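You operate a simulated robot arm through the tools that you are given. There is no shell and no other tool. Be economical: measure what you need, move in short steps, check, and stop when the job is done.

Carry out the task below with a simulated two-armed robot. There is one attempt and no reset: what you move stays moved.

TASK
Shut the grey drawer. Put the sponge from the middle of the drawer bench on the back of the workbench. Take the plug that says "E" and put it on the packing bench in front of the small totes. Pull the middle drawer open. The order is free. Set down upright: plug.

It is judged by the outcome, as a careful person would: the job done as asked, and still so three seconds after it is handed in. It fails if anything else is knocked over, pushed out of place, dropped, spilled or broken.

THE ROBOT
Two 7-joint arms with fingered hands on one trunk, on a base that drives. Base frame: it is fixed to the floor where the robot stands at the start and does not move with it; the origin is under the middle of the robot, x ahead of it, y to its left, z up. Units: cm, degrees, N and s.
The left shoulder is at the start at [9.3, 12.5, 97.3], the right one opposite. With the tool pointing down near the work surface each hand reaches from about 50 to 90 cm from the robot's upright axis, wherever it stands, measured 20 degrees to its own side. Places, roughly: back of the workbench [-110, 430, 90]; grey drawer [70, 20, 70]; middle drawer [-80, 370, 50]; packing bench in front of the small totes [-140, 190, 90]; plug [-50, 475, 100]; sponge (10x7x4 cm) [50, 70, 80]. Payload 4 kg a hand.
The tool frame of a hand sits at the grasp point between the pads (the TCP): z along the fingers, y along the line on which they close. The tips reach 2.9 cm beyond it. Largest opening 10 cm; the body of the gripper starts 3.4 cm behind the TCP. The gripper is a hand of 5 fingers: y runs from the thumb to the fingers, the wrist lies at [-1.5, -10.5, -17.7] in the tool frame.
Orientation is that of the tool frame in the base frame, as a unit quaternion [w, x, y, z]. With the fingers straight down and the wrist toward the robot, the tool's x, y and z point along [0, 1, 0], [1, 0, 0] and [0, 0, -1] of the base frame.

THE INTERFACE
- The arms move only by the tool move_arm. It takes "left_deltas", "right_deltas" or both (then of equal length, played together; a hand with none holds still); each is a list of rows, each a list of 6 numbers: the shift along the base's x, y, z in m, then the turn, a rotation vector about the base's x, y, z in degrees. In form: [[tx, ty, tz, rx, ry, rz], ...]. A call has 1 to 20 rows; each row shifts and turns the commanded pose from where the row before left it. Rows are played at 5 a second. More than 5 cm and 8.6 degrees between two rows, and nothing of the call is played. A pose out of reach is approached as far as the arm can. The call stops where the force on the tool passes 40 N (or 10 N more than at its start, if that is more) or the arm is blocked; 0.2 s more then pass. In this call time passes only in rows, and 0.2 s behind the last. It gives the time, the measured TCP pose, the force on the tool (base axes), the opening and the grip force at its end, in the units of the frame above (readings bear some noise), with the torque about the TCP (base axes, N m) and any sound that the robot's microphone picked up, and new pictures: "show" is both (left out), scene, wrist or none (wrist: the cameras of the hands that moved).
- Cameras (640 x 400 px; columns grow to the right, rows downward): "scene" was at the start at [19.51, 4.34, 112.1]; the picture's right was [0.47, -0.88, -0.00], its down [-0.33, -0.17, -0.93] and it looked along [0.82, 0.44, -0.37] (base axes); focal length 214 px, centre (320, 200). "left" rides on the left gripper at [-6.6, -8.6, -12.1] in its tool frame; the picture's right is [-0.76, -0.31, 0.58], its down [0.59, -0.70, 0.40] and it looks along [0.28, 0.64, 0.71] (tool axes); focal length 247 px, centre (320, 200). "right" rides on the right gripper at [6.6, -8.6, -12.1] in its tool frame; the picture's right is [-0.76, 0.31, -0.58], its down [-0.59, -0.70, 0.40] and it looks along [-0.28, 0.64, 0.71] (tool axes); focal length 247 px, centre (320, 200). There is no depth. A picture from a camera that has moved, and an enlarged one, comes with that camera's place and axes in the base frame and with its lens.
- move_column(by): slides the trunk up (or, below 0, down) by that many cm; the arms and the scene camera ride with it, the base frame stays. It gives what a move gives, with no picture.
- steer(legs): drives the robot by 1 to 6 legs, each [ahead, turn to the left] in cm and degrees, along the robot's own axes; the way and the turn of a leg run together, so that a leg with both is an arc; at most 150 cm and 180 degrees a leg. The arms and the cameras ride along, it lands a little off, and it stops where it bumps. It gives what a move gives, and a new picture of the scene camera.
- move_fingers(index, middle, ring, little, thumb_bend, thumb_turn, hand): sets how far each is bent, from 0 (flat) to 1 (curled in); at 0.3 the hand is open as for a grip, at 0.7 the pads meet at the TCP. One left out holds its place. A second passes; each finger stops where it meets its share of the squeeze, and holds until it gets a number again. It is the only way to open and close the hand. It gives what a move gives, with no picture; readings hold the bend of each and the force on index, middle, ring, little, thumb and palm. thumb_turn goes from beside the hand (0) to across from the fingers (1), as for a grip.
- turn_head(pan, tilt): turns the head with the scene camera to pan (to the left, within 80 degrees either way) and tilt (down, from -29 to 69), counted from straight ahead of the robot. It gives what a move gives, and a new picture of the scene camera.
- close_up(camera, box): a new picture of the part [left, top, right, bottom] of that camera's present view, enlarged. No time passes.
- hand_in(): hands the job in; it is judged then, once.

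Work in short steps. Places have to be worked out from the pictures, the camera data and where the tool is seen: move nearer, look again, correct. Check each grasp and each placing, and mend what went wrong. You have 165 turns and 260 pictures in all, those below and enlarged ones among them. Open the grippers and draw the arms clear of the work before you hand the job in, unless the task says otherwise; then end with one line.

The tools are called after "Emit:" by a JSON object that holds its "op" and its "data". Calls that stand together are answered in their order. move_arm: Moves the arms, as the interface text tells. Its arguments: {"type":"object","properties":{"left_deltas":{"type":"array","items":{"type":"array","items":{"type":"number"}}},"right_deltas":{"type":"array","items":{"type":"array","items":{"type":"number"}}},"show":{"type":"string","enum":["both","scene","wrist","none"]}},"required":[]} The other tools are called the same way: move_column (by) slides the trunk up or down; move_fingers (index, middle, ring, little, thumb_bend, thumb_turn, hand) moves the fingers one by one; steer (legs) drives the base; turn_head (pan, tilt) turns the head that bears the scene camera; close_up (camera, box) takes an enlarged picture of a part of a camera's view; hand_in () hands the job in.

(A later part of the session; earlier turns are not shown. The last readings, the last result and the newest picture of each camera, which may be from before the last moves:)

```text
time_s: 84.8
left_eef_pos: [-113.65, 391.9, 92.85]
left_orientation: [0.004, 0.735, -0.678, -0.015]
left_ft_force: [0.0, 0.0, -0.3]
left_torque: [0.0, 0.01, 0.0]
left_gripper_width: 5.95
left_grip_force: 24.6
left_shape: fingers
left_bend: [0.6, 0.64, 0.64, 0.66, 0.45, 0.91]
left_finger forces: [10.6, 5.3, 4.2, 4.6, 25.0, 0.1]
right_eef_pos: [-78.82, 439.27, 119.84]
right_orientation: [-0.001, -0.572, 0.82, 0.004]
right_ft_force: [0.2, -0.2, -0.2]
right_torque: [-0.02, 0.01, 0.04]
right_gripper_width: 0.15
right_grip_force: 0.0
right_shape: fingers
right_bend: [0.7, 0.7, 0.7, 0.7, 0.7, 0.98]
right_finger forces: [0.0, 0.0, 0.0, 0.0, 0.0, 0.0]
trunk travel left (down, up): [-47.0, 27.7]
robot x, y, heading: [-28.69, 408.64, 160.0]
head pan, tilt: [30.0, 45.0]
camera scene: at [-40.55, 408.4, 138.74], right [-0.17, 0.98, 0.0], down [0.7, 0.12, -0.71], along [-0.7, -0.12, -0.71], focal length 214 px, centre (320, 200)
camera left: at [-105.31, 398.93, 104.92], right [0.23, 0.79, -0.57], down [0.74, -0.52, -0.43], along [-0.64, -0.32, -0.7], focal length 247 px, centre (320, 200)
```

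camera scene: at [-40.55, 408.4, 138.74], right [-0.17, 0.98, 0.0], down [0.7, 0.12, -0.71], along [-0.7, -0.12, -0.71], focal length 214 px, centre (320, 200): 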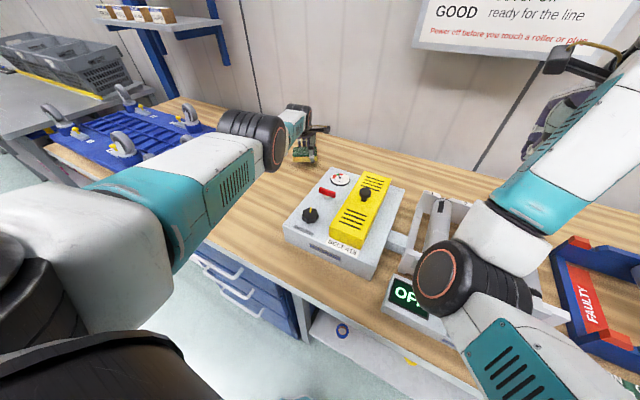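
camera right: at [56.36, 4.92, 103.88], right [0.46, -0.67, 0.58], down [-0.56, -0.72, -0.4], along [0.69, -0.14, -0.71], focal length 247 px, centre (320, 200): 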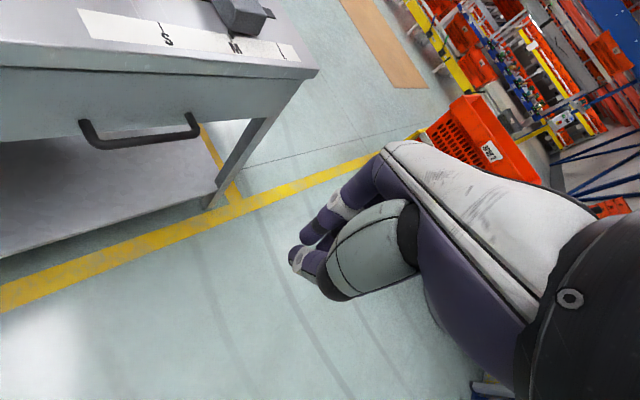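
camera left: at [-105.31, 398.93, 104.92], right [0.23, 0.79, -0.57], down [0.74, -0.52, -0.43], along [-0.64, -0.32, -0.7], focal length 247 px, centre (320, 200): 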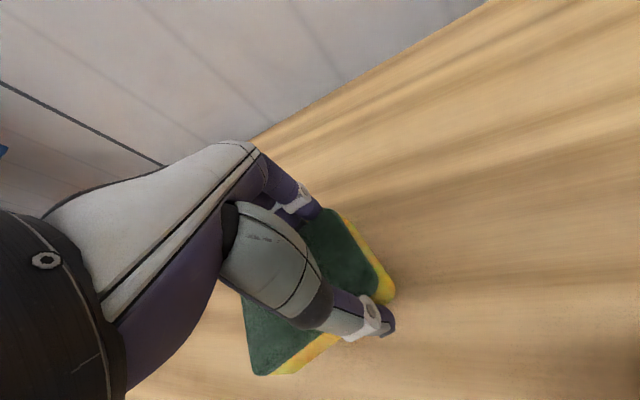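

No contact yet at 92.9; keep creeping down.

Emit:
{"op": "move_arm", "data": {"left_deltas": [[0, 0, -0.005, 0, 0, 0], [0, 0, -0.005, 0, 0, 0], [0, 0, -0.004, 0, 0, 0]], "show": "wrist"}}

```text
time_s: 85.7
left_eef_pos: [-113.37, 391.88, 91.77]
left_orientation: [0.004, 0.735, -0.678, -0.015]
left_ft_force: [0.7, -0.5, 0.0]
left_torque: [0.03, -0.02, 0.01]
left_gripper_width: 5.98
left_grip_force: 25.0
left_shape: fingers
left_bend: [0.6, 0.64, 0.64, 0.66, 0.45, 0.91]
left_finger forces: [10.8, 5.4, 4.2, 4.6, 25.0, 0.1]
left hand out of reach, approached as far as the arm can: row 2
right_eef_pos: [-78.81, 439.21, 119.8]
right_orientation: [-0.001, -0.573, 0.819, 0.004]
right_ft_force: [-0.4, 0.3, 0.5]
right_torque: [-0.02, -0.02, 0.01]
right_gripper_width: 0.15
right_grip_force: 0.0
right_shape: fingers
right_bend: [0.7, 0.7, 0.7, 0.7, 0.7, 0.98]
right_finger forces: [0.0, 0.0, 0.0, 0.1, 0.0, 0.0]
trunk travel left (down, up): [-47.0, 27.7]
robot x, y, heading: [-29.46, 408.73, 159.8]
head pan, tilt: [30.0, 45.0]
camera left: at [-104.99, 399.0, 103.74], right [0.23, 0.79, -0.57], down [0.74, -0.52, -0.43], along [-0.64, -0.32, -0.7], focal length 247 px, centre (320, 200)
```

left: 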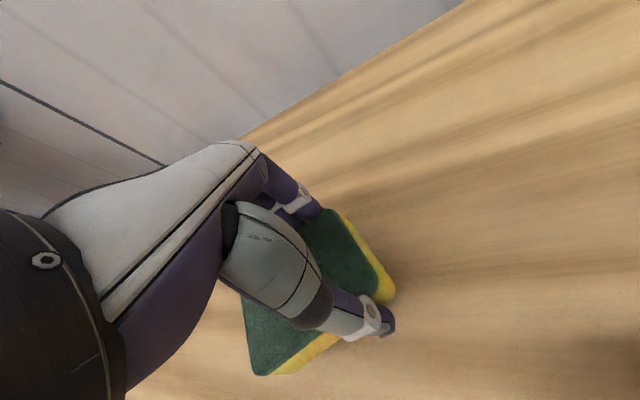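

Still none; trunk down 1.5, then creep.

Emit:
{"op": "move_column", "data": {"by": -1.5}}

Emit:
{"op": "move_arm", "data": {"left_deltas": [[0, 0, -0.004, 0, 0, 0], [0, 0, -0.004, 0, 0, 0]], "show": "scene"}}

Emit:
{"op": "close_up", "data": {"camera": "scene", "box": [240, 90, 400, 190]}}

```text
time_s: 86.3
left_eef_pos: [-113.29, 391.73, 90.23]
left_orientation: [0.004, 0.735, -0.678, -0.015]
left_ft_force: [0.0, -0.7, -0.5]
left_torque: [-0.04, -0.02, -0.02]
left_gripper_width: 5.98
left_grip_force: 24.5
left_shape: fingers
left_bend: [0.6, 0.64, 0.64, 0.66, 0.45, 0.91]
left_finger forces: [10.7, 5.3, 4.2, 4.6, 25.0, 0.0]
right_eef_pos: [-78.78, 439.41, 118.23]
right_orientation: [-0.001, -0.573, 0.82, 0.004]
right_ft_force: [0.1, 1.0, 1.2]
right_torque: [0.02, 0.0, -0.02]
right_gripper_width: 0.12
right_grip_force: 0.1
right_shape: fingers
right_bend: [0.7, 0.7, 0.7, 0.7, 0.7, 0.98]
right_finger forces: [0.1, 0.0, 0.1, 0.1, 0.0, 0.1]
trunk travel left (down, up): [-45.5, 29.2]
robot x, y, heading: [-28.9, 408.53, 160.0]
head pan, tilt: [30.0, 45.0]
```

```text
time_s: 86.9
left_eef_pos: [-113.13, 391.88, 89.44]
left_orientation: [0.004, 0.735, -0.678, -0.016]
left_ft_force: [-0.7, -0.5, 1.1]
left_torque: [-0.09, 0.02, -0.06]
left_gripper_width: 5.94
left_grip_force: 24.6
left_shape: fingers
left_bend: [0.6, 0.64, 0.64, 0.66, 0.45, 0.91]
left_finger forces: [10.5, 5.3, 4.3, 4.9, 25.2, 0.1]
left hand out of reach, approached as far as the arm can: row 2
right_eef_pos: [-78.8, 439.22, 118.18]
right_orientation: [-0.002, -0.573, 0.819, 0.004]
right_ft_force: [-0.1, -0.7, -1.4]
right_torque: [0.0, -0.04, 0.01]
right_gripper_width: 0.15
right_grip_force: 0.1
right_shape: fingers
right_bend: [0.7, 0.7, 0.7, 0.7, 0.7, 0.98]
right_finger forces: [0.0, 0.0, 0.1, 0.0, 0.1, 0.0]
trunk travel left (down, up): [-45.5, 29.2]
robot x, y, heading: [-29.26, 408.48, 159.9]
head pan, tilt: [30.0, 45.0]
camera scene: at [-40.7, 408.48, 137.23], right [-0.17, 0.98, 0.0], down [0.7, 0.12, -0.71], along [-0.7, -0.12, -0.71], focal length 214 px, centre (320, 200)
```

scene: 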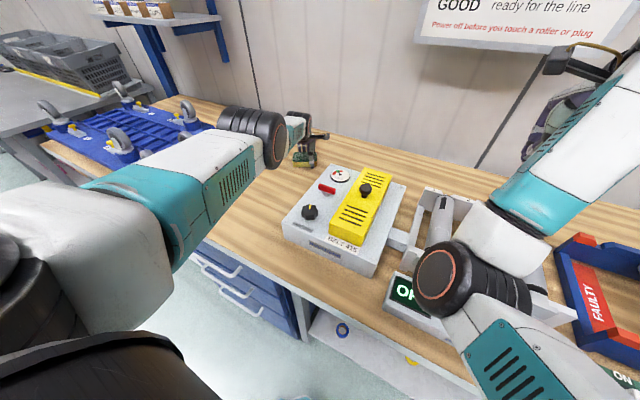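

```text
4.00 times, centred on (320, 140) of scene
camera zoom: at [-40.7, 408.48, 137.23], right [-0.17, 0.98, 0.0], down [0.7, 0.12, -0.71], along [-0.7, -0.12, -0.71], focal length 858 px, centre (320, 440)
```

zoom: 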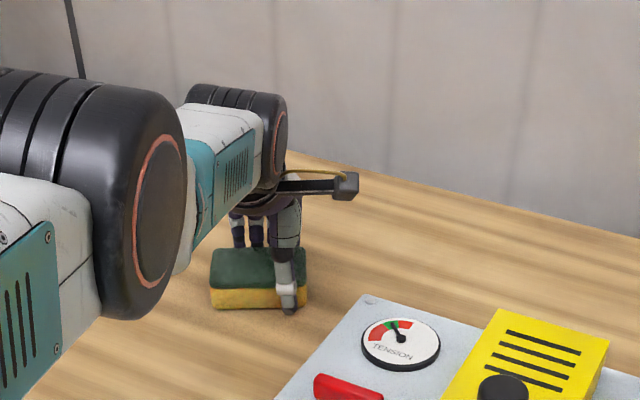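

The sponge is on the bench top with first contact. Release by opening the hand.

Emit:
{"op": "move_fingers", "data": {"hand": "left", "index": 0.3, "middle": 0.3, "ring": 0.3, "little": 0.3, "thumb_bend": 0.3}}

Emit:
{"op": "move_arm", "data": {"left_deltas": [[0, 0, 0.03, 0, 0, 0], [0, 0, 0.04, 0, 0, 0], [0, 0, 0.04, 0, 0, 0], [0.03, 0, 0.03, 0, 0, 0]]}}

```text
time_s: 87.9
left_eef_pos: [-113.15, 391.77, 89.42]
left_orientation: [0.005, 0.735, -0.678, -0.015]
left_ft_force: [0.3, -0.6, -0.3]
left_torque: [-0.01, 0.01, 0.03]
left_gripper_width: 9.84
left_grip_force: 0.1
left_shape: fingers
left_bend: [0.3, 0.3, 0.3, 0.3, 0.3, 0.97]
left_finger forces: [0.0, 0.1, 0.0, 0.0, 0.0, 0.0]
right_eef_pos: [-78.85, 439.27, 118.16]
right_orientation: [-0.001, -0.573, 0.819, 0.003]
right_ft_force: [0.4, -1.1, -0.5]
right_torque: [-0.01, -0.03, 0.01]
right_gripper_width: 0.15
right_grip_force: 0.0
right_shape: fingers
right_bend: [0.7, 0.7, 0.7, 0.7, 0.7, 0.98]
right_finger forces: [0.0, 0.0, 0.0, 0.0, 0.0, 0.1]
trunk travel left (down, up): [-45.5, 29.2]
robot x, y, heading: [-29.22, 408.63, 160.1]
head pan, tilt: [30.0, 45.0]
```

```text
time_s: 88.9
left_eef_pos: [-115.47, 391.81, 102.76]
left_orientation: [0.002, 0.735, -0.678, -0.014]
left_ft_force: [0.9, -0.8, 0.2]
left_torque: [-0.01, 0.02, -0.03]
left_gripper_width: 9.84
left_grip_force: 0.0
left_shape: fingers
left_bend: [0.3, 0.3, 0.3, 0.3, 0.3, 0.97]
left_finger forces: [0.1, 0.1, 0.1, 0.0, 0.0, 0.0]
left hand out of reach, approached as far as the arm can: row 1, 2, 3, 4
right_eef_pos: [-78.88, 439.29, 118.16]
right_orientation: [-0.001, -0.573, 0.82, 0.004]
right_ft_force: [-0.1, 0.0, 0.3]
right_torque: [-0.01, 0.01, -0.02]
right_gripper_width: 0.13
right_grip_force: 0.0
right_shape: fingers
right_bend: [0.7, 0.7, 0.7, 0.7, 0.7, 0.98]
right_finger forces: [0.1, 0.0, 0.0, 0.0, 0.1, 0.1]
trunk travel left (down, up): [-45.5, 29.2]
robot x, y, heading: [-29.35, 408.67, 160.0]
head pan, tilt: [30.0, 45.0]
camera scene: at [-40.68, 408.48, 137.22], right [-0.17, 0.98, 0.0], down [0.7, 0.12, -0.71], along [-0.7, -0.12, -0.71], focal length 214 px, centre (320, 200)
camera left: at [-107.21, 398.97, 114.72], right [0.23, 0.79, -0.57], down [0.74, -0.52, -0.42], along [-0.63, -0.32, -0.7], focal length 247 px, centre (320, 200)
```

scene: 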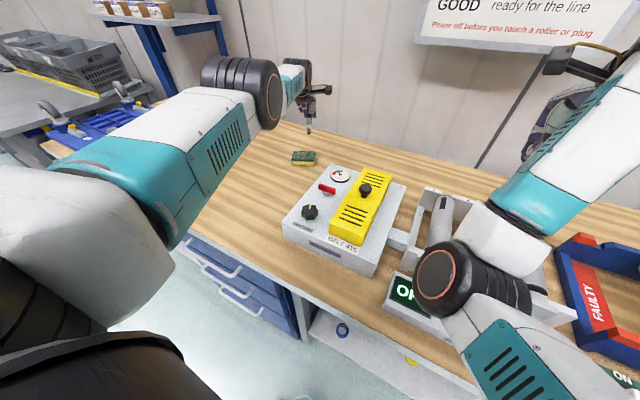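
left: 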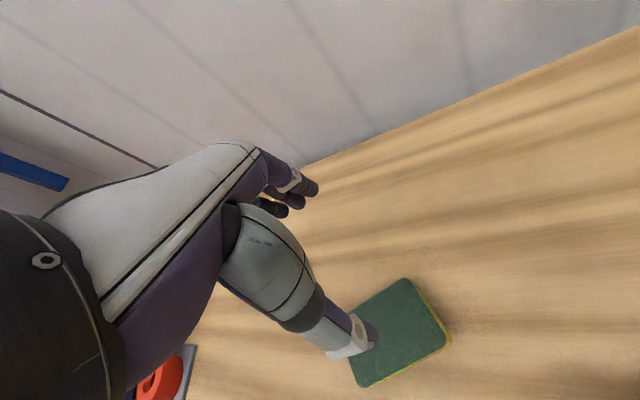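

Sponge sits flat, but it's only ~65 % of the way back on the bench. I'll nudge it further back by pushing with the closed hand from its front side; first retract in front of it.

Emit:
{"op": "move_arm", "data": {"left_deltas": [[0.04, -0.005, 0, 0, 0, 0], [0.04, -0.005, 0, 0, 0, 0], [0.04, 0, 0, 0, 0, 0], [0.04, 0, 0, 0, 0, 0]], "show": "none"}}

Emit:
{"op": "move_fingers", "data": {"hand": "left", "index": 0.7, "middle": 0.7, "ring": 0.7, "little": 0.7, "thumb_bend": 0.7}}

Emit:
{"op": "move_arm", "data": {"left_deltas": [[0, 0, -0.04, 0, 0, 0], [0, 0, -0.03, 0, 0, 0]]}}

```text
time_s: 89.9
left_eef_pos: [-115.39, 390.78, 101.18]
left_orientation: [0.003, 0.736, -0.677, -0.014]
left_ft_force: [-0.6, -0.1, -0.2]
left_torque: [0.0, 0.01, 0.0]
left_gripper_width: 9.84
left_grip_force: 0.0
left_shape: fingers
left_bend: [0.3, 0.3, 0.3, 0.3, 0.3, 0.98]
left_finger forces: [0.0, 0.0, 0.0, 0.1, 0.0, 0.0]
left hand out of reach, approached as far as the arm can: row 1, 2, 3, 4
right_eef_pos: [-78.87, 439.25, 118.14]
right_orientation: [-0.003, -0.573, 0.82, 0.005]
right_ft_force: [-0.5, 0.2, 0.4]
right_torque: [0.03, 0.01, 0.02]
right_gripper_width: 0.14
right_grip_force: 0.1
right_shape: fingers
right_bend: [0.7, 0.7, 0.7, 0.7, 0.7, 0.98]
right_finger forces: [0.0, 0.0, 0.0, 0.0, 0.1, 0.0]
trunk travel left (down, up): [-45.5, 29.2]
robot x, y, heading: [-28.92, 408.39, 160.2]
head pan, tilt: [30.0, 45.0]
```

```text
time_s: 90.9
left_eef_pos: [-115.39, 390.73, 101.31]
left_orientation: [0.004, 0.735, -0.677, -0.016]
left_ft_force: [-0.3, -0.2, -0.1]
left_torque: [0.01, -0.03, -0.03]
left_gripper_width: 0.16
left_grip_force: 0.2
left_shape: fingers
left_bend: [0.7, 0.7, 0.7, 0.7, 0.7, 0.98]
left_finger forces: [0.0, 0.0, 0.1, 0.0, 0.0, 0.0]
right_eef_pos: [-78.95, 439.29, 118.15]
right_orientation: [-0.002, -0.572, 0.82, 0.004]
right_ft_force: [-0.1, -0.6, -0.2]
right_torque: [0.04, 0.04, 0.01]
right_gripper_width: 0.14
right_grip_force: 0.0
right_shape: fingers
right_bend: [0.7, 0.7, 0.7, 0.7, 0.7, 0.98]
right_finger forces: [0.0, 0.0, 0.1, 0.0, 0.1, 0.0]
trunk travel left (down, up): [-45.5, 29.2]
robot x, y, heading: [-29.12, 408.49, 160.0]
head pan, tilt: [30.0, 45.0]
```

```text
time_s: 91.5
left_eef_pos: [-114.47, 390.83, 94.49]
left_orientation: [0.004, 0.735, -0.678, -0.015]
left_ft_force: [0.8, 0.0, -0.6]
left_torque: [-0.03, -0.02, 0.01]
left_gripper_width: 0.14
left_grip_force: 0.0
left_shape: fingers
left_bend: [0.7, 0.7, 0.7, 0.7, 0.7, 0.98]
left_finger forces: [0.0, 0.0, 0.1, 0.0, 0.0, 0.0]
left hand out of reach, approached as far as the arm can: row 2
right_eef_pos: [-78.9, 439.43, 118.13]
right_orientation: [-0.002, -0.572, 0.82, 0.004]
right_ft_force: [0.0, -0.4, 0.7]
right_torque: [0.01, -0.01, 0.04]
right_gripper_width: 0.11
right_grip_force: 0.0
right_shape: fingers
right_bend: [0.7, 0.7, 0.7, 0.7, 0.7, 0.98]
right_finger forces: [0.0, 0.1, 0.0, 0.0, 0.1, 0.0]
trunk travel left (down, up): [-45.5, 29.2]
robot x, y, heading: [-28.81, 408.67, 160.1]
head pan, tilt: [30.0, 45.0]
camera scene: at [-40.69, 408.48, 137.23], right [-0.17, 0.98, 0.0], down [0.7, 0.12, -0.71], along [-0.7, -0.12, -0.71], focal length 214 px, centre (320, 200)
camera left: at [-106.1, 397.91, 106.46], right [0.23, 0.79, -0.57], down [0.74, -0.52, -0.43], along [-0.64, -0.32, -0.7], focal length 247 px, centre (320, 200)
```

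scene: 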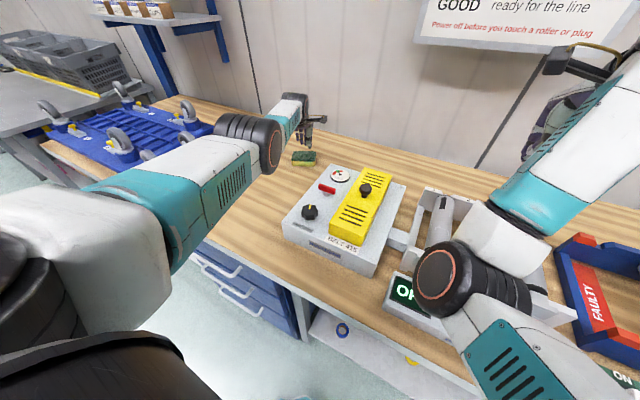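
left: 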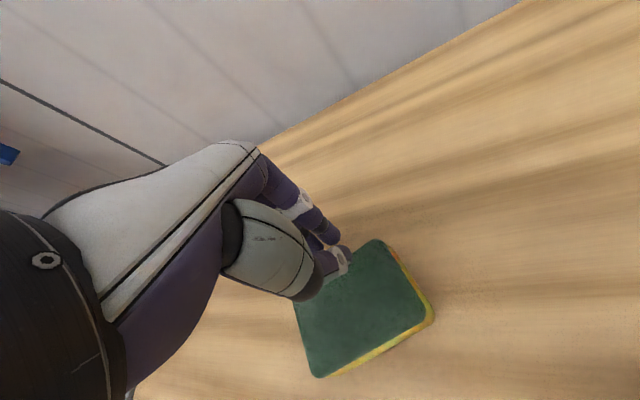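

The arm is stuck at full stretch. Lift by the trunk to be clear of the sponge, then fold the arm back towards the shoulder.

Emit:
{"op": "move_column", "data": {"by": 8}}

Emit:
{"op": "move_arm", "data": {"left_deltas": [[0.02, 0, 0.02, 0, 0, 0], [0.03, 0, 0.02, 0, 0, 0], [0.03, 0.0, 0.02, 0, 0, 0], [0.03, 0.0, 0.0, 0, 0, 0]], "show": "none"}}

```text
time_s: 92.7
left_eef_pos: [-114.36, 390.75, 103.31]
left_orientation: [0.006, 0.735, -0.677, -0.021]
left_ft_force: [0.4, -1.1, 0.0]
left_torque: [0.01, -0.02, 0.0]
left_gripper_width: 0.17
left_grip_force: 0.2
left_shape: fingers
left_bend: [0.7, 0.7, 0.7, 0.7, 0.7, 0.98]
left_finger forces: [0.1, 0.0, 0.0, 0.0, 0.0, 0.1]
right_eef_pos: [-78.95, 439.3, 126.07]
right_orientation: [-0.002, -0.573, 0.82, 0.003]
right_ft_force: [-0.9, -0.2, 1.0]
right_torque: [-0.04, 0.01, -0.02]
right_gripper_width: 0.14
right_grip_force: 0.0
right_shape: fingers
right_bend: [0.7, 0.7, 0.7, 0.7, 0.7, 0.98]
right_finger forces: [0.0, 0.0, 0.0, 0.1, 0.0, 0.0]
trunk travel left (down, up): [-53.5, 21.2]
robot x, y, heading: [-28.91, 408.5, 160.1]
head pan, tilt: [30.0, 45.0]
```

```text
time_s: 93.7
left_eef_pos: [-103.13, 390.8, 109.54]
left_orientation: [0.007, 0.735, -0.678, -0.021]
left_ft_force: [0.4, -0.5, 0.0]
left_torque: [-0.01, -0.05, 0.02]
left_gripper_width: 0.14
left_grip_force: 0.1
left_shape: fingers
left_bend: [0.7, 0.7, 0.7, 0.7, 0.7, 0.98]
left_finger forces: [0.0, 0.1, 0.0, 0.1, 0.0, 0.1]
right_eef_pos: [-78.85, 439.3, 126.14]
right_orientation: [-0.002, -0.573, 0.82, 0.004]
right_ft_force: [0.2, 0.6, 0.0]
right_torque: [0.03, -0.01, 0.01]
right_gripper_width: 0.17
right_grip_force: 0.0
right_shape: fingers
right_bend: [0.7, 0.7, 0.7, 0.7, 0.7, 0.98]
right_finger forces: [0.0, 0.1, 0.0, 0.1, 0.1, 0.0]
trunk travel left (down, up): [-53.5, 21.2]
robot x, y, heading: [-28.85, 408.78, 160.2]
head pan, tilt: [30.0, 45.0]
```

Moves now. I pull back further, drive 7 cm ahead for comfortable reach, then do the push.

Emit:
{"op": "move_arm", "data": {"left_deltas": [[0.04, 0.0, 0, 0, 0, 0], [0.04, 0, 0, 0, 0, 0]], "show": "none"}}

Emit:
{"op": "steer", "data": {"legs": [[7, 0]]}}

```text
time_s: 94.2
left_eef_pos: [-95.26, 390.75, 109.44]
left_orientation: [0.006, 0.735, -0.678, -0.021]
left_ft_force: [0.1, -0.4, -0.7]
left_torque: [-0.02, 0.01, -0.03]
left_gripper_width: 0.15
left_grip_force: 0.0
left_shape: fingers
left_bend: [0.7, 0.7, 0.7, 0.7, 0.7, 0.98]
left_finger forces: [0.0, 0.0, 0.0, 0.1, 0.0, 0.0]
right_eef_pos: [-78.7, 439.38, 126.2]
right_orientation: [-0.002, -0.572, 0.82, 0.004]
right_ft_force: [-0.4, 0.3, -1.0]
right_torque: [-0.01, -0.01, -0.03]
right_gripper_width: 0.12
right_grip_force: 0.0
right_shape: fingers
right_bend: [0.7, 0.7, 0.7, 0.7, 0.7, 0.98]
right_finger forces: [0.0, 0.0, 0.0, 0.0, 0.1, 0.1]
trunk travel left (down, up): [-53.5, 21.2]
robot x, y, heading: [-28.93, 408.64, 160.1]
head pan, tilt: [30.0, 45.0]
```

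```text
time_s: 95.2
left_eef_pos: [-100.77, 392.78, 109.67]
left_orientation: [0.008, 0.735, -0.677, -0.023]
left_ft_force: [2.3, -1.3, -0.4]
left_torque: [0.03, 0.04, -0.03]
left_gripper_width: 0.17
left_grip_force: 0.0
left_shape: fingers
left_bend: [0.7, 0.7, 0.7, 0.7, 0.7, 0.98]
left_finger forces: [0.0, 0.0, 0.1, 0.0, 0.0, 0.1]
right_eef_pos: [-84.43, 441.14, 126.46]
right_orientation: [-0.003, -0.573, 0.82, 0.006]
right_ft_force: [0.9, -0.4, 0.4]
right_torque: [0.0, 0.08, -0.02]
right_gripper_width: 0.12
right_grip_force: 0.0
right_shape: fingers
right_bend: [0.7, 0.7, 0.7, 0.7, 0.7, 0.98]
right_finger forces: [0.0, 0.1, 0.1, 0.0, 0.1, 0.1]
trunk travel left (down, up): [-53.5, 21.2]
robot x, y, heading: [-34.9, 410.97, 159.9]
head pan, tilt: [30.0, 45.0]
camera scene: at [-45.41, 410.17, 145.34], right [-0.17, 0.98, 0.0], down [0.69, 0.12, -0.71], along [-0.7, -0.12, -0.7], focal length 214 px, centre (320, 200)
```

scene: 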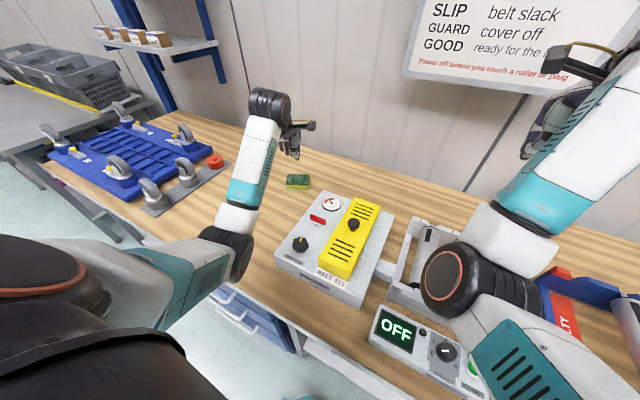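

Slight tilt in the readings suggests the base just touched something; back off 2 cm.

Emit:
{"op": "steer", "data": {"legs": [[-2.5, 0]]}}

Emit:
{"op": "move_arm", "data": {"left_deltas": [[-0.02, -0.015, 0, 0, 0, 0], [0, 0, -0.04, 0, 0, 0], [0, 0, -0.04, 0, 0, 0]]}}

```text
time_s: 96.1
left_eef_pos: [-98.61, 391.92, 109.44]
left_orientation: [0.007, 0.736, -0.677, -0.022]
left_ft_force: [0.5, -0.7, 0.4]
left_torque: [0.01, 0.03, 0.01]
left_gripper_width: 0.14
left_grip_force: 0.1
left_shape: fingers
left_bend: [0.7, 0.7, 0.7, 0.7, 0.7, 0.98]
left_finger forces: [0.0, 0.0, 0.1, 0.0, 0.1, 0.0]
right_eef_pos: [-82.25, 440.46, 126.43]
right_orientation: [-0.003, -0.573, 0.82, 0.005]
right_ft_force: [0.3, -0.6, 0.1]
right_torque: [0.04, 0.01, -0.02]
right_gripper_width: 0.14
right_grip_force: 0.2
right_shape: fingers
right_bend: [0.7, 0.7, 0.7, 0.7, 0.7, 0.98]
right_finger forces: [0.1, 0.1, 0.1, 0.0, 0.1, 0.0]
trunk travel left (down, up): [-53.5, 21.2]
robot x, y, heading: [-32.55, 410.11, 159.9]
head pan, tilt: [30.0, 45.0]
camera scene: at [-43.27, 409.4, 145.31], right [-0.17, 0.98, 0.0], down [0.7, 0.12, -0.71], along [-0.7, -0.12, -0.71], focal length 214 px, centre (320, 200)
```

scene: 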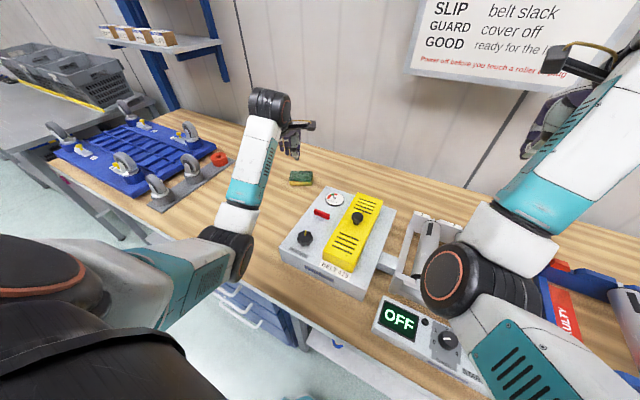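

```text
time_s: 96.9
left_eef_pos: [-100.4, 390.49, 101.3]
left_orientation: [0.007, 0.736, -0.677, -0.022]
left_ft_force: [0.2, -0.3, -0.2]
left_torque: [-0.01, -0.02, 0.01]
left_gripper_width: 0.18
left_grip_force: 0.2
left_shape: fingers
left_bend: [0.7, 0.7, 0.7, 0.7, 0.7, 0.98]
left_finger forces: [0.1, 0.0, 0.0, 0.1, 0.0, 0.0]
right_eef_pos: [-82.39, 440.54, 126.06]
right_orientation: [-0.001, -0.573, 0.819, 0.004]
right_ft_force: [-0.6, -0.6, 0.2]
right_torque: [-0.01, -0.02, 0.04]
right_gripper_width: 0.14
right_grip_force: 0.0
right_shape: fingers
right_bend: [0.7, 0.7, 0.7, 0.7, 0.7, 0.98]
right_finger forces: [0.0, 0.0, 0.0, 0.0, 0.0, 0.0]
trunk travel left (down, up): [-53.5, 21.2]
robot x, y, heading: [-32.65, 410.18, 159.9]
head pan, tilt: [30.0, 45.0]
camera scene: at [-43.55, 409.46, 145.28], right [-0.17, 0.98, 0.0], down [0.7, 0.12, -0.71], along [-0.7, -0.12, -0.71], focal length 214 px, centre (320, 200)
camera left: at [-91.94, 397.57, 113.23], right [0.22, 0.79, -0.57], down [0.73, -0.52, -0.44], along [-0.64, -0.32, -0.69], focal length 247 px, centre (320, 200)
```

scene: 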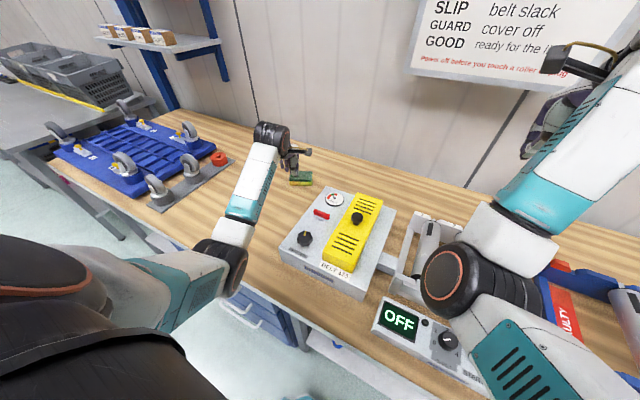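
left: 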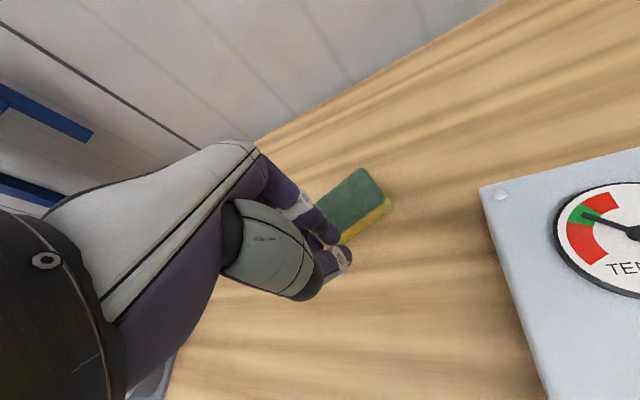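

Fist is in front of the sponge (near face ≈ x −106.5). Descend in front of it and push it back ~11 cm.

Emit:
{"op": "move_arm", "data": {"left_deltas": [[0.015, 0, -0.03, 0, 0, 0], [0, 0, -0.04, 0, 0, 0], [0, 0, -0.035, 0, 0, 0], [-0.025, 0, 0, 0, 0, 0], [-0.025, 0, 0, 0, 0, 0]]}}

```text
time_s: 98.1
left_eef_pos: [-104.21, 390.48, 90.97]
left_orientation: [0.006, 0.736, -0.677, -0.021]
left_ft_force: [0.2, -0.2, -0.5]
left_torque: [-0.01, 0.03, 0.03]
left_gripper_width: 0.17
left_grip_force: 0.0
left_shape: fingers
left_bend: [0.7, 0.7, 0.7, 0.7, 0.7, 0.98]
left_finger forces: [0.0, 0.1, 0.0, 0.1, 0.1, 0.0]
right_eef_pos: [-82.53, 440.59, 126.07]
right_orientation: [-0.002, -0.573, 0.82, 0.005]
right_ft_force: [-0.5, 0.8, -0.3]
right_torque: [-0.03, -0.05, 0.03]
right_gripper_width: 0.13
right_grip_force: 0.0
right_shape: fingers
right_bend: [0.7, 0.7, 0.7, 0.7, 0.7, 0.98]
right_finger forces: [0.1, 0.0, 0.0, 0.0, 0.1, 0.0]
trunk travel left (down, up): [-53.5, 21.2]
robot x, y, heading: [-32.35, 409.7, 160.2]
head pan, tilt: [30.0, 45.0]
camera scene: at [-43.55, 409.48, 145.28], right [-0.17, 0.98, 0.0], down [0.7, 0.12, -0.71], along [-0.7, -0.12, -0.71], focal length 214 px, centre (320, 200)
camera left: at [-95.71, 397.61, 102.95], right [0.22, 0.79, -0.57], down [0.73, -0.52, -0.44], along [-0.64, -0.32, -0.69], focal length 247 px, centre (320, 200)
```

scene: 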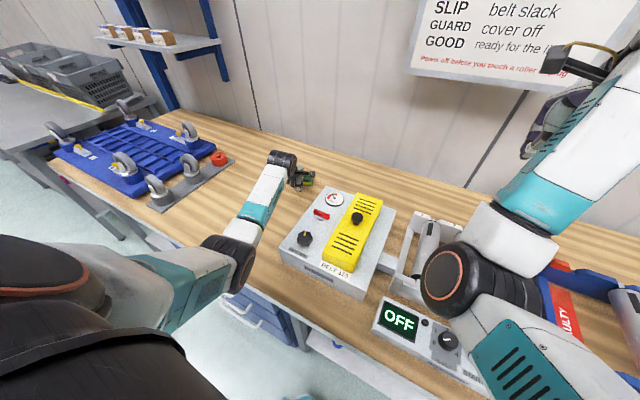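
left: 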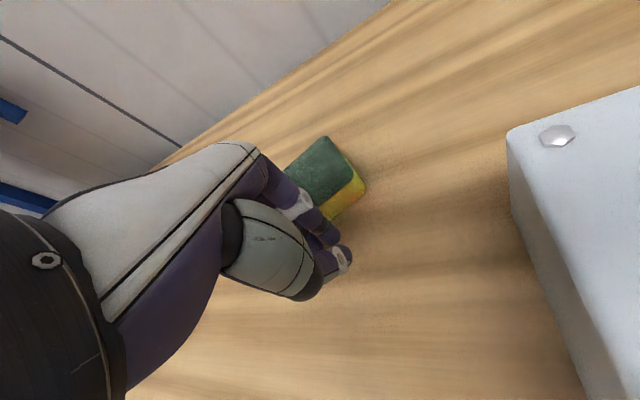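

Contact is just starting; continue the push in small rows.

Emit:
{"op": "move_arm", "data": {"left_deltas": [[-0.02, 0.003, 0, 0, 0, 0], [-0.02, 0.003, 0, 0, 0, 0], [-0.02, 0.003, 0, 0, 0, 0], [-0.02, 0.003, 0, 0, 0, 0], [-0.02, 0.003, 0, 0, 0, 0]]}}

```text
time_s: 99.3
left_eef_pos: [-114.04, 392.08, 90.94]
left_orientation: [0.008, 0.735, -0.678, -0.022]
left_ft_force: [-0.2, 0.4, -0.1]
left_torque: [0.02, 0.01, 0.0]
left_gripper_width: 0.15
left_grip_force: 0.1
left_shape: fingers
left_bend: [0.7, 0.7, 0.7, 0.7, 0.7, 0.98]
left_finger forces: [0.0, 0.0, 0.0, 0.0, 0.1, 0.0]
right_eef_pos: [-82.45, 440.65, 126.15]
right_orientation: [-0.002, -0.573, 0.819, 0.003]
right_ft_force: [-1.1, 0.8, -1.0]
right_torque: [-0.01, 0.01, 0.04]
right_gripper_width: 0.15
right_grip_force: 0.0
right_shape: fingers
right_bend: [0.7, 0.7, 0.7, 0.7, 0.7, 0.98]
right_finger forces: [0.0, 0.0, 0.0, 0.0, 0.0, 0.0]
trunk travel left (down, up): [-53.5, 21.2]
robot x, y, heading: [-32.46, 410.0, 160.2]
head pan, tilt: [30.0, 45.0]
camera scene: at [-43.54, 409.57, 145.28], right [-0.17, 0.98, 0.0], down [0.7, 0.12, -0.71], along [-0.7, -0.12, -0.71], focal length 214 px, centre (320, 200)
camera left: at [-105.5, 399.24, 102.81], right [0.22, 0.79, -0.57], down [0.73, -0.52, -0.44], along [-0.65, -0.32, -0.69], focal length 247 px, centre (320, 200)
```

scene: 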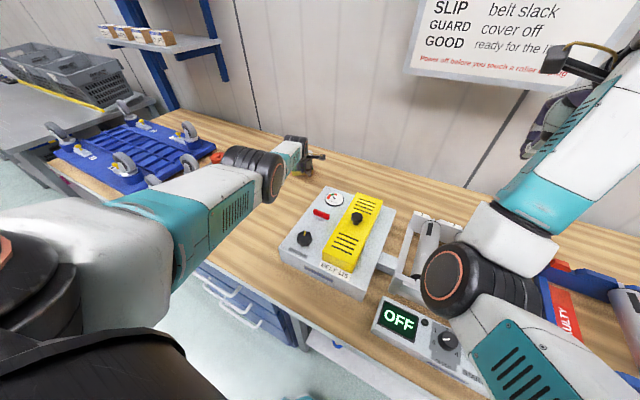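
left: 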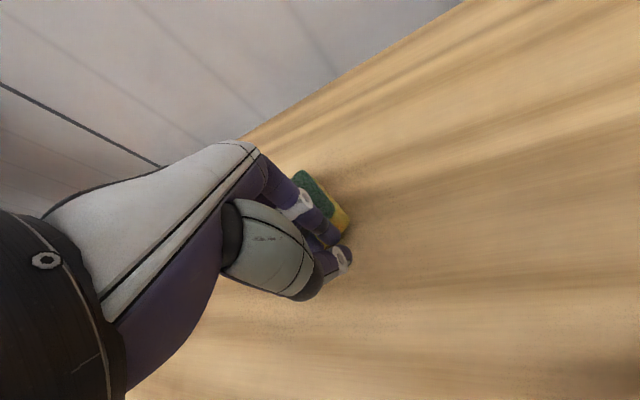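

Sponge is moving with the fist. Continue ~5 cm.

Emit:
{"op": "move_arm", "data": {"left_deltas": [[-0.015, 0.003, 0, 0, 0, 0], [-0.015, 0.003, 0, 0, 0, 0], [-0.015, 0.003, 0, 0, 0, 0]], "show": "wrist"}}

Emit:
{"op": "close_up", "data": {"camera": "scene", "box": [180, 90, 420, 240]}}

```text
time_s: 100.1
left_eef_pos: [-114.22, 393.11, 91.88]
left_orientation: [0.007, 0.735, -0.677, -0.02]
left_ft_force: [-0.5, -0.4, 0.2]
left_torque: [-0.04, -0.01, -0.02]
left_gripper_width: 0.16
left_grip_force: 0.1
left_shape: fingers
left_bend: [0.7, 0.7, 0.7, 0.7, 0.7, 0.98]
left_finger forces: [0.1, 0.1, 0.0, 0.1, 0.0, 0.0]
left hand out of reach, approached as far as the arm can: row 1, 2, 3
right_eef_pos: [-82.43, 440.5, 126.22]
right_orientation: [-0.002, -0.572, 0.82, 0.004]
right_ft_force: [0.5, -0.4, -0.6]
right_torque: [0.01, 0.0, 0.0]
right_gripper_width: 0.16
right_grip_force: 0.0
right_shape: fingers
right_bend: [0.7, 0.7, 0.7, 0.7, 0.7, 0.98]
right_finger forces: [0.1, 0.0, 0.0, 0.1, 0.1, 0.0]
trunk travel left (down, up): [-53.5, 21.2]
robot x, y, heading: [-32.71, 410.1, 160.2]
head pan, tilt: [30.0, 45.0]
camera left: at [-105.84, 400.15, 103.84], right [0.22, 0.79, -0.57], down [0.73, -0.52, -0.44], along [-0.64, -0.32, -0.69], focal length 247 px, centre (320, 200)
```

left: 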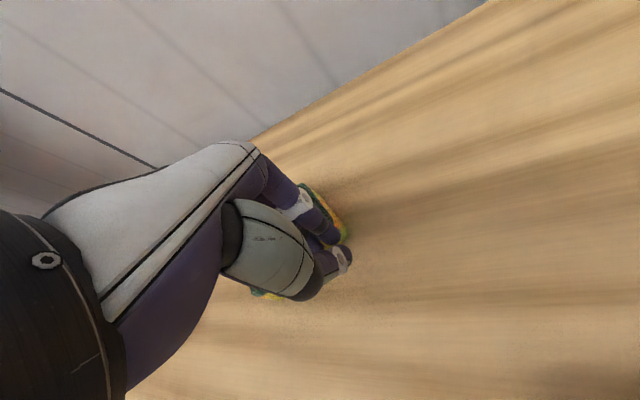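

```text
2.67 times, centred on (300, 165) of scene
camera zoom: at [-43.5, 409.53, 145.29], right [-0.17, 0.98, 0.0], down [0.7, 0.12, -0.71], along [-0.7, -0.12, -0.71], focal length 572 px, centre (373, 293)
```

zoom: 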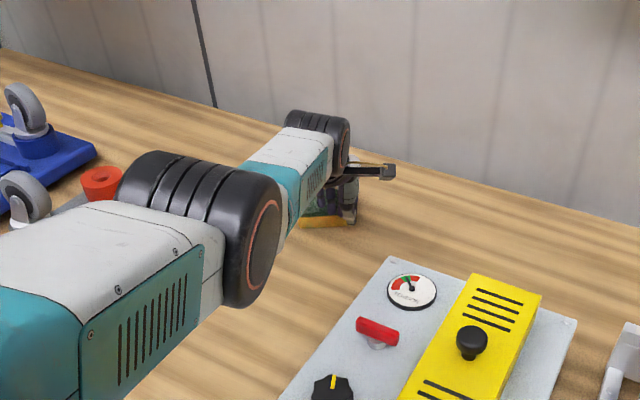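

At the reach limit again because the trunk is high. Raise and retract the hand a little, lower the trunk, then check.

Emit:
{"op": "move_arm", "data": {"left_deltas": [[0.03, 0, 0.02, 0, 0, 0], [0.03, 0, 0.03, 0, 0, 0], [0.02, 0, 0.04, 0, 0, 0], [0.0, 0, 0.04, 0, 0, 0]]}}

```text
time_s: 101.1
left_eef_pos: [-106.56, 393.31, 105.02]
left_orientation: [0.006, 0.736, -0.677, -0.021]
left_ft_force: [0.2, 1.0, -0.6]
left_torque: [0.01, 0.0, 0.01]
left_gripper_width: 0.14
left_grip_force: 0.2
left_shape: fingers
left_bend: [0.7, 0.7, 0.7, 0.7, 0.7, 0.98]
left_finger forces: [0.0, 0.0, 0.0, 0.0, 0.1, 0.0]
right_eef_pos: [-82.5, 440.51, 126.13]
right_orientation: [-0.002, -0.573, 0.82, 0.004]
right_ft_force: [-0.1, 0.2, -0.4]
right_torque: [-0.01, -0.01, 0.0]
right_gripper_width: 0.16
right_grip_force: 0.1
right_shape: fingers
right_bend: [0.7, 0.7, 0.7, 0.7, 0.7, 0.98]
right_finger forces: [0.0, 0.0, 0.0, 0.0, 0.0, 0.1]
trunk travel left (down, up): [-53.5, 21.2]
robot x, y, heading: [-32.06, 409.9, 159.8]
head pan, tilt: [30.0, 45.0]
camera scene: at [-43.5, 409.53, 145.29], right [-0.17, 0.98, 0.0], down [0.7, 0.12, -0.71], along [-0.7, -0.12, -0.71], focal length 214 px, centre (320, 200)
camera left: at [-98.03, 400.42, 117.0], right [0.22, 0.79, -0.57], down [0.73, -0.52, -0.44], along [-0.64, -0.32, -0.69], focal length 247 px, centre (320, 200)
```

scene: 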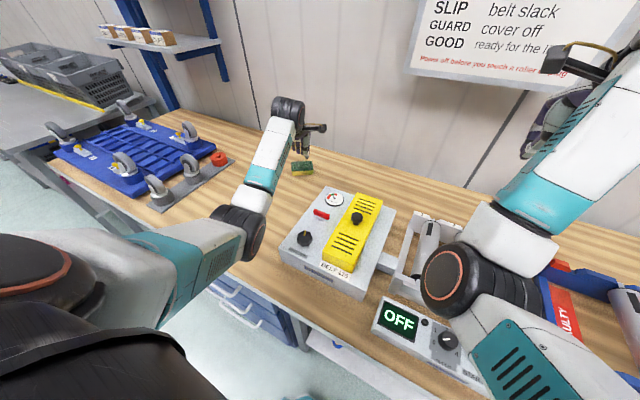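
left: 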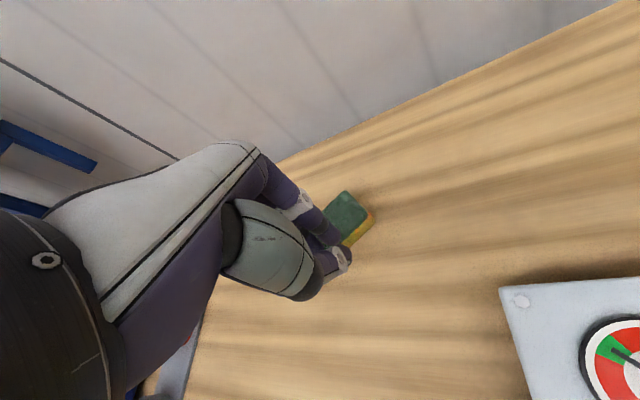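

Sponge is now at ≈(-118,390). One more push: lower trunk 12 cm (hand comes down in front of it) and continue.

Emit:
{"op": "move_arm", "data": {"left_deltas": [[0.02, -0.015, 0, 0, 0, 0]], "show": "none"}}

Emit:
{"op": "move_column", "data": {"by": -13}}

Emit:
{"op": "move_arm", "data": {"left_deltas": [[-0.02, 0, -0.01, 0, 0, 0], [-0.03, 0.003, 0, 0, 0, 0], [-0.03, 0.003, 0, 0, 0, 0], [-0.02, 0.003, 0, 0, 0, 0], [-0.02, 0.003, 0, 0, 0, 0], [-0.02, 0.003, 0, 0, 0, 0]]}}

```text
time_s: 101.5
left_eef_pos: [-104.42, 391.48, 105.0]
left_orientation: [0.006, 0.736, -0.677, -0.021]
left_ft_force: [0.9, 0.3, -0.4]
left_torque: [0.02, 0.03, 0.01]
left_gripper_width: 0.15
left_grip_force: 0.0
left_shape: fingers
left_bend: [0.7, 0.7, 0.7, 0.7, 0.7, 0.98]
left_finger forces: [0.1, 0.1, 0.0, 0.0, 0.0, 0.0]
right_eef_pos: [-82.36, 440.52, 126.34]
right_orientation: [-0.003, -0.573, 0.82, 0.005]
right_ft_force: [-0.3, 0.4, -0.2]
right_torque: [0.02, 0.03, -0.03]
right_gripper_width: 0.12
right_grip_force: 0.0
right_shape: fingers
right_bend: [0.7, 0.7, 0.7, 0.7, 0.7, 0.98]
right_finger forces: [0.0, 0.0, 0.0, 0.0, 0.0, 0.0]
trunk travel left (down, up): [-53.5, 21.2]
robot x, y, heading: [-32.5, 409.78, 159.9]
head pan, tilt: [30.0, 45.0]
```

```text
time_s: 103.0
left_eef_pos: [-104.37, 391.37, 92.03]
left_orientation: [0.006, 0.736, -0.677, -0.021]
left_ft_force: [0.4, 0.4, 0.4]
left_torque: [-0.02, 0.04, 0.0]
left_gripper_width: 0.14
left_grip_force: 0.0
left_shape: fingers
left_bend: [0.7, 0.7, 0.7, 0.7, 0.7, 0.98]
left_finger forces: [0.1, 0.0, 0.0, 0.1, 0.0, 0.0]
right_eef_pos: [-82.66, 440.7, 112.47]
right_orientation: [0.001, -0.573, 0.819, 0.002]
right_ft_force: [-0.3, 1.4, 0.0]
right_torque: [-0.02, -0.02, -0.02]
right_gripper_width: 0.13
right_grip_force: 0.1
right_shape: fingers
right_bend: [0.7, 0.7, 0.7, 0.7, 0.7, 0.98]
right_finger forces: [0.0, 0.0, 0.0, 0.1, 0.0, 0.0]
trunk travel left (down, up): [-40.5, 34.2]
robot x, y, heading: [-32.32, 409.87, 159.8]
head pan, tilt: [30.0, 45.0]
```

```text
time_s: 104.5
left_eef_pos: [-118.46, 393.19, 91.06]
left_orientation: [0.007, 0.736, -0.677, -0.02]
left_ft_force: [0.7, -0.2, 0.2]
left_torque: [0.0, 0.02, 0.0]
left_gripper_width: 0.16
left_grip_force: 0.5
left_shape: fingers
left_bend: [0.7, 0.7, 0.7, 0.7, 0.7, 0.98]
left_finger forces: [0.1, 0.0, 0.1, 0.1, 0.0, 0.0]
right_eef_pos: [-82.75, 440.81, 112.46]
right_orientation: [0.001, -0.572, 0.82, 0.001]
right_ft_force: [-0.4, 0.3, 0.3]
right_torque: [-0.01, -0.01, -0.01]
right_gripper_width: 0.11
right_grip_force: 0.1
right_shape: fingers
right_bend: [0.7, 0.7, 0.7, 0.7, 0.7, 0.98]
right_finger forces: [0.0, 0.0, 0.0, 0.0, 0.0, 0.0]
trunk travel left (down, up): [-40.5, 34.2]
robot x, y, heading: [-32.52, 409.62, 160.0]
head pan, tilt: [30.0, 45.0]
camera scene: at [-44.92, 410.04, 132.16], right [-0.17, 0.98, 0.0], down [0.7, 0.12, -0.71], along [-0.7, -0.12, -0.71], focal length 214 px, centre (320, 200)
camera left: at [-109.94, 400.29, 102.89], right [0.22, 0.79, -0.57], down [0.73, -0.52, -0.44], along [-0.64, -0.32, -0.69], focal length 247 px, centre (320, 200)
```

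scene: 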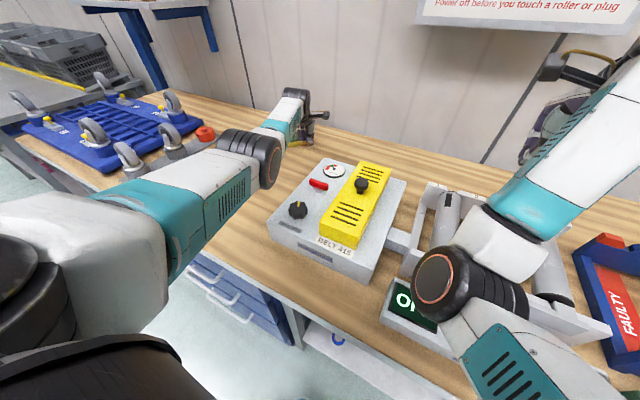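
left: 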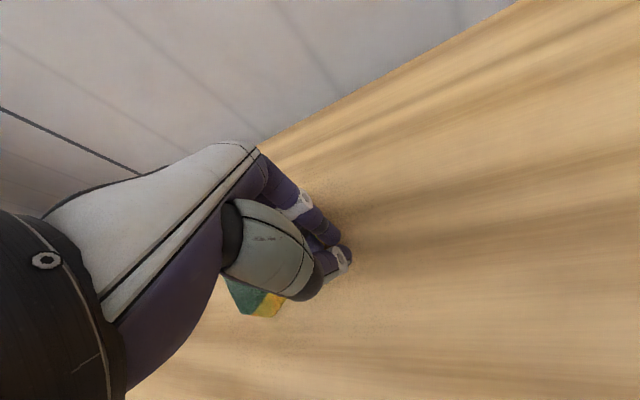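

The sponge seems to have swung to the left of the fist. Lift up and look.

Emit:
{"op": "move_arm", "data": {"left_deltas": [[0.03, 0, 0.03, 0, 0, 0], [0.03, 0, 0.03, 0, 0, 0], [0.02, 0, 0.04, 0, 0, 0], [0.02, 0, 0.04, 0, 0, 0]]}}

```text
time_s: 105.5
left_eef_pos: [-108.24, 393.35, 104.99]
left_orientation: [0.007, 0.736, -0.677, -0.021]
left_ft_force: [-0.1, -0.7, -0.8]
left_torque: [-0.03, -0.02, -0.01]
left_gripper_width: 0.15
left_grip_force: 0.1
left_shape: fingers
left_bend: [0.7, 0.7, 0.7, 0.7, 0.7, 0.98]
left_finger forces: [0.0, 0.1, 0.0, 0.0, 0.0, 0.0]
right_eef_pos: [-82.8, 440.72, 112.41]
right_orientation: [0.002, -0.572, 0.82, 0.001]
right_ft_force: [0.1, 0.1, -0.7]
right_torque: [-0.02, -0.04, 0.01]
right_gripper_width: 0.14
right_grip_force: 0.0
right_shape: fingers
right_bend: [0.7, 0.7, 0.7, 0.7, 0.7, 0.98]
right_finger forces: [0.0, 0.1, 0.0, 0.0, 0.0, 0.0]
trunk travel left (down, up): [-40.5, 34.2]
robot x, y, heading: [-32.76, 409.91, 159.9]
head pan, tilt: [30.0, 45.0]
camera scene: at [-44.88, 410.02, 132.17], right [-0.17, 0.98, 0.0], down [0.7, 0.12, -0.71], along [-0.7, -0.12, -0.71], focal length 214 px, centre (320, 200)
camera left: at [-99.87, 400.31, 116.99], right [0.22, 0.79, -0.57], down [0.73, -0.52, -0.44], along [-0.64, -0.32, -0.69], focal length 247 px, centre (320, 200)
```

scene: 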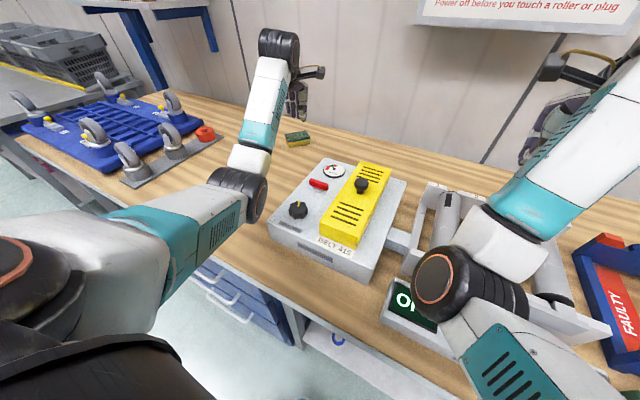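
left: 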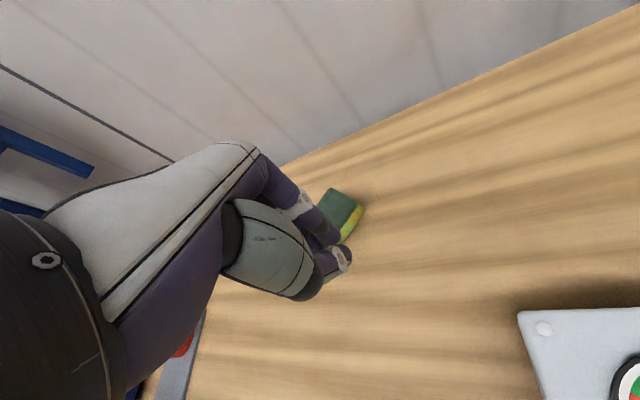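

Sponge rests flat at about (-121,388), in the back part of the bench. Good. Now look to the right for the plugs.

Emit:
{"op": "move_arm", "data": {"left_deltas": [[0.04, 0, 0.03, 0, 0, 0], [0.04, 0, 0.03, 0, 0, 0], [0.04, 0, 0.0, 0, 0, 0]], "right_deltas": [[0.04, -0.02, 0.0, 0, 0, 0], [0.04, -0.02, 0.0, 0, 0, 0], [0.03, 0, 0.0, 0, 0, 0]], "show": "none"}}

Emit:
{"op": "turn_head", "data": {"pan": -40, "tilt": 45}}

```text
time_s: 106.2
left_eef_pos: [-95.96, 392.52, 110.62]
left_orientation: [0.006, 0.737, -0.675, -0.021]
left_ft_force: [0.1, -0.9, 0.2]
left_torque: [0.03, 0.04, -0.03]
left_gripper_width: 0.14
left_grip_force: 0.1
left_shape: fingers
left_bend: [0.7, 0.7, 0.7, 0.7, 0.7, 0.98]
left_finger forces: [0.0, 0.0, 0.0, 0.1, 0.0, 0.1]
right_eef_pos: [-77.81, 438.79, 106.43]
right_orientation: [0.0, -0.574, 0.819, 0.004]
right_ft_force: [0.4, -0.3, -0.4]
right_torque: [0.03, 0.04, 0.03]
right_gripper_width: 0.15
right_grip_force: 0.1
right_shape: fingers
right_bend: [0.7, 0.7, 0.7, 0.7, 0.7, 0.98]
right_finger forces: [0.1, 0.0, 0.0, 0.0, 0.0, 0.0]
right hand out of reach, approached as far as the arm can: row 1, 2, 3
trunk travel left (down, up): [-40.5, 34.2]
robot x, y, heading: [-32.38, 410.06, 160.3]
head pan, tilt: [30.0, 45.0]
```

```text
time_s: 107.7
left_eef_pos: [-96.53, 392.74, 110.48]
left_orientation: [0.005, 0.736, -0.676, -0.021]
left_ft_force: [-0.2, 0.6, 0.3]
left_torque: [0.04, -0.03, 0.0]
left_gripper_width: 0.16
left_grip_force: 0.0
left_shape: fingers
left_bend: [0.7, 0.7, 0.7, 0.7, 0.7, 0.98]
left_finger forces: [0.1, 0.0, 0.1, 0.1, 0.0, 0.1]
right_eef_pos: [-77.99, 438.94, 106.23]
right_orientation: [0.001, -0.572, 0.82, 0.001]
right_ft_force: [-0.1, -0.3, -0.6]
right_torque: [-0.02, -0.03, 0.0]
right_gripper_width: 0.09
right_grip_force: 0.2
right_shape: fingers
right_bend: [0.7, 0.7, 0.7, 0.7, 0.7, 0.98]
right_finger forces: [0.0, 0.0, 0.0, 0.1, 0.0, 0.0]
trunk travel left (down, up): [-40.5, 34.2]
robot x, y, heading: [-32.57, 410.04, 160.0]
head pan, tilt: [-40.0, 45.0]
camera scene: at [-41.19, 418.5, 132.15], right [0.87, 0.5, 0.0], down [0.36, -0.61, -0.71], along [-0.35, 0.61, -0.71], focal length 214 px, centre (320, 200)
```

scene: 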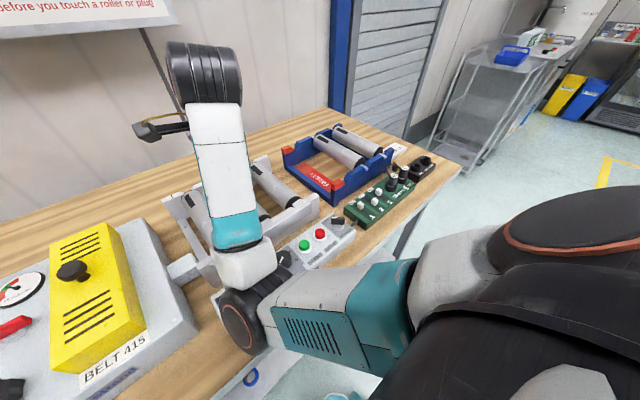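

Zoom on the green rack with the small parts.

Emit:
{"op": "close_up", "data": {"camera": "scene", "box": [330, 140, 450, 240]}}

```text
4.00 times, centred on (390, 190) of scene
camera zoom: at [-41.19, 418.5, 132.15], right [0.87, 0.5, 0.0], down [0.36, -0.61, -0.71], along [-0.35, 0.61, -0.71], focal length 858 px, centre (40, 240)
```

zoom: 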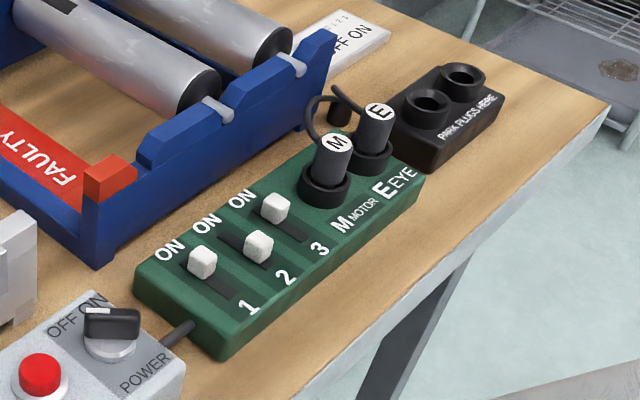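

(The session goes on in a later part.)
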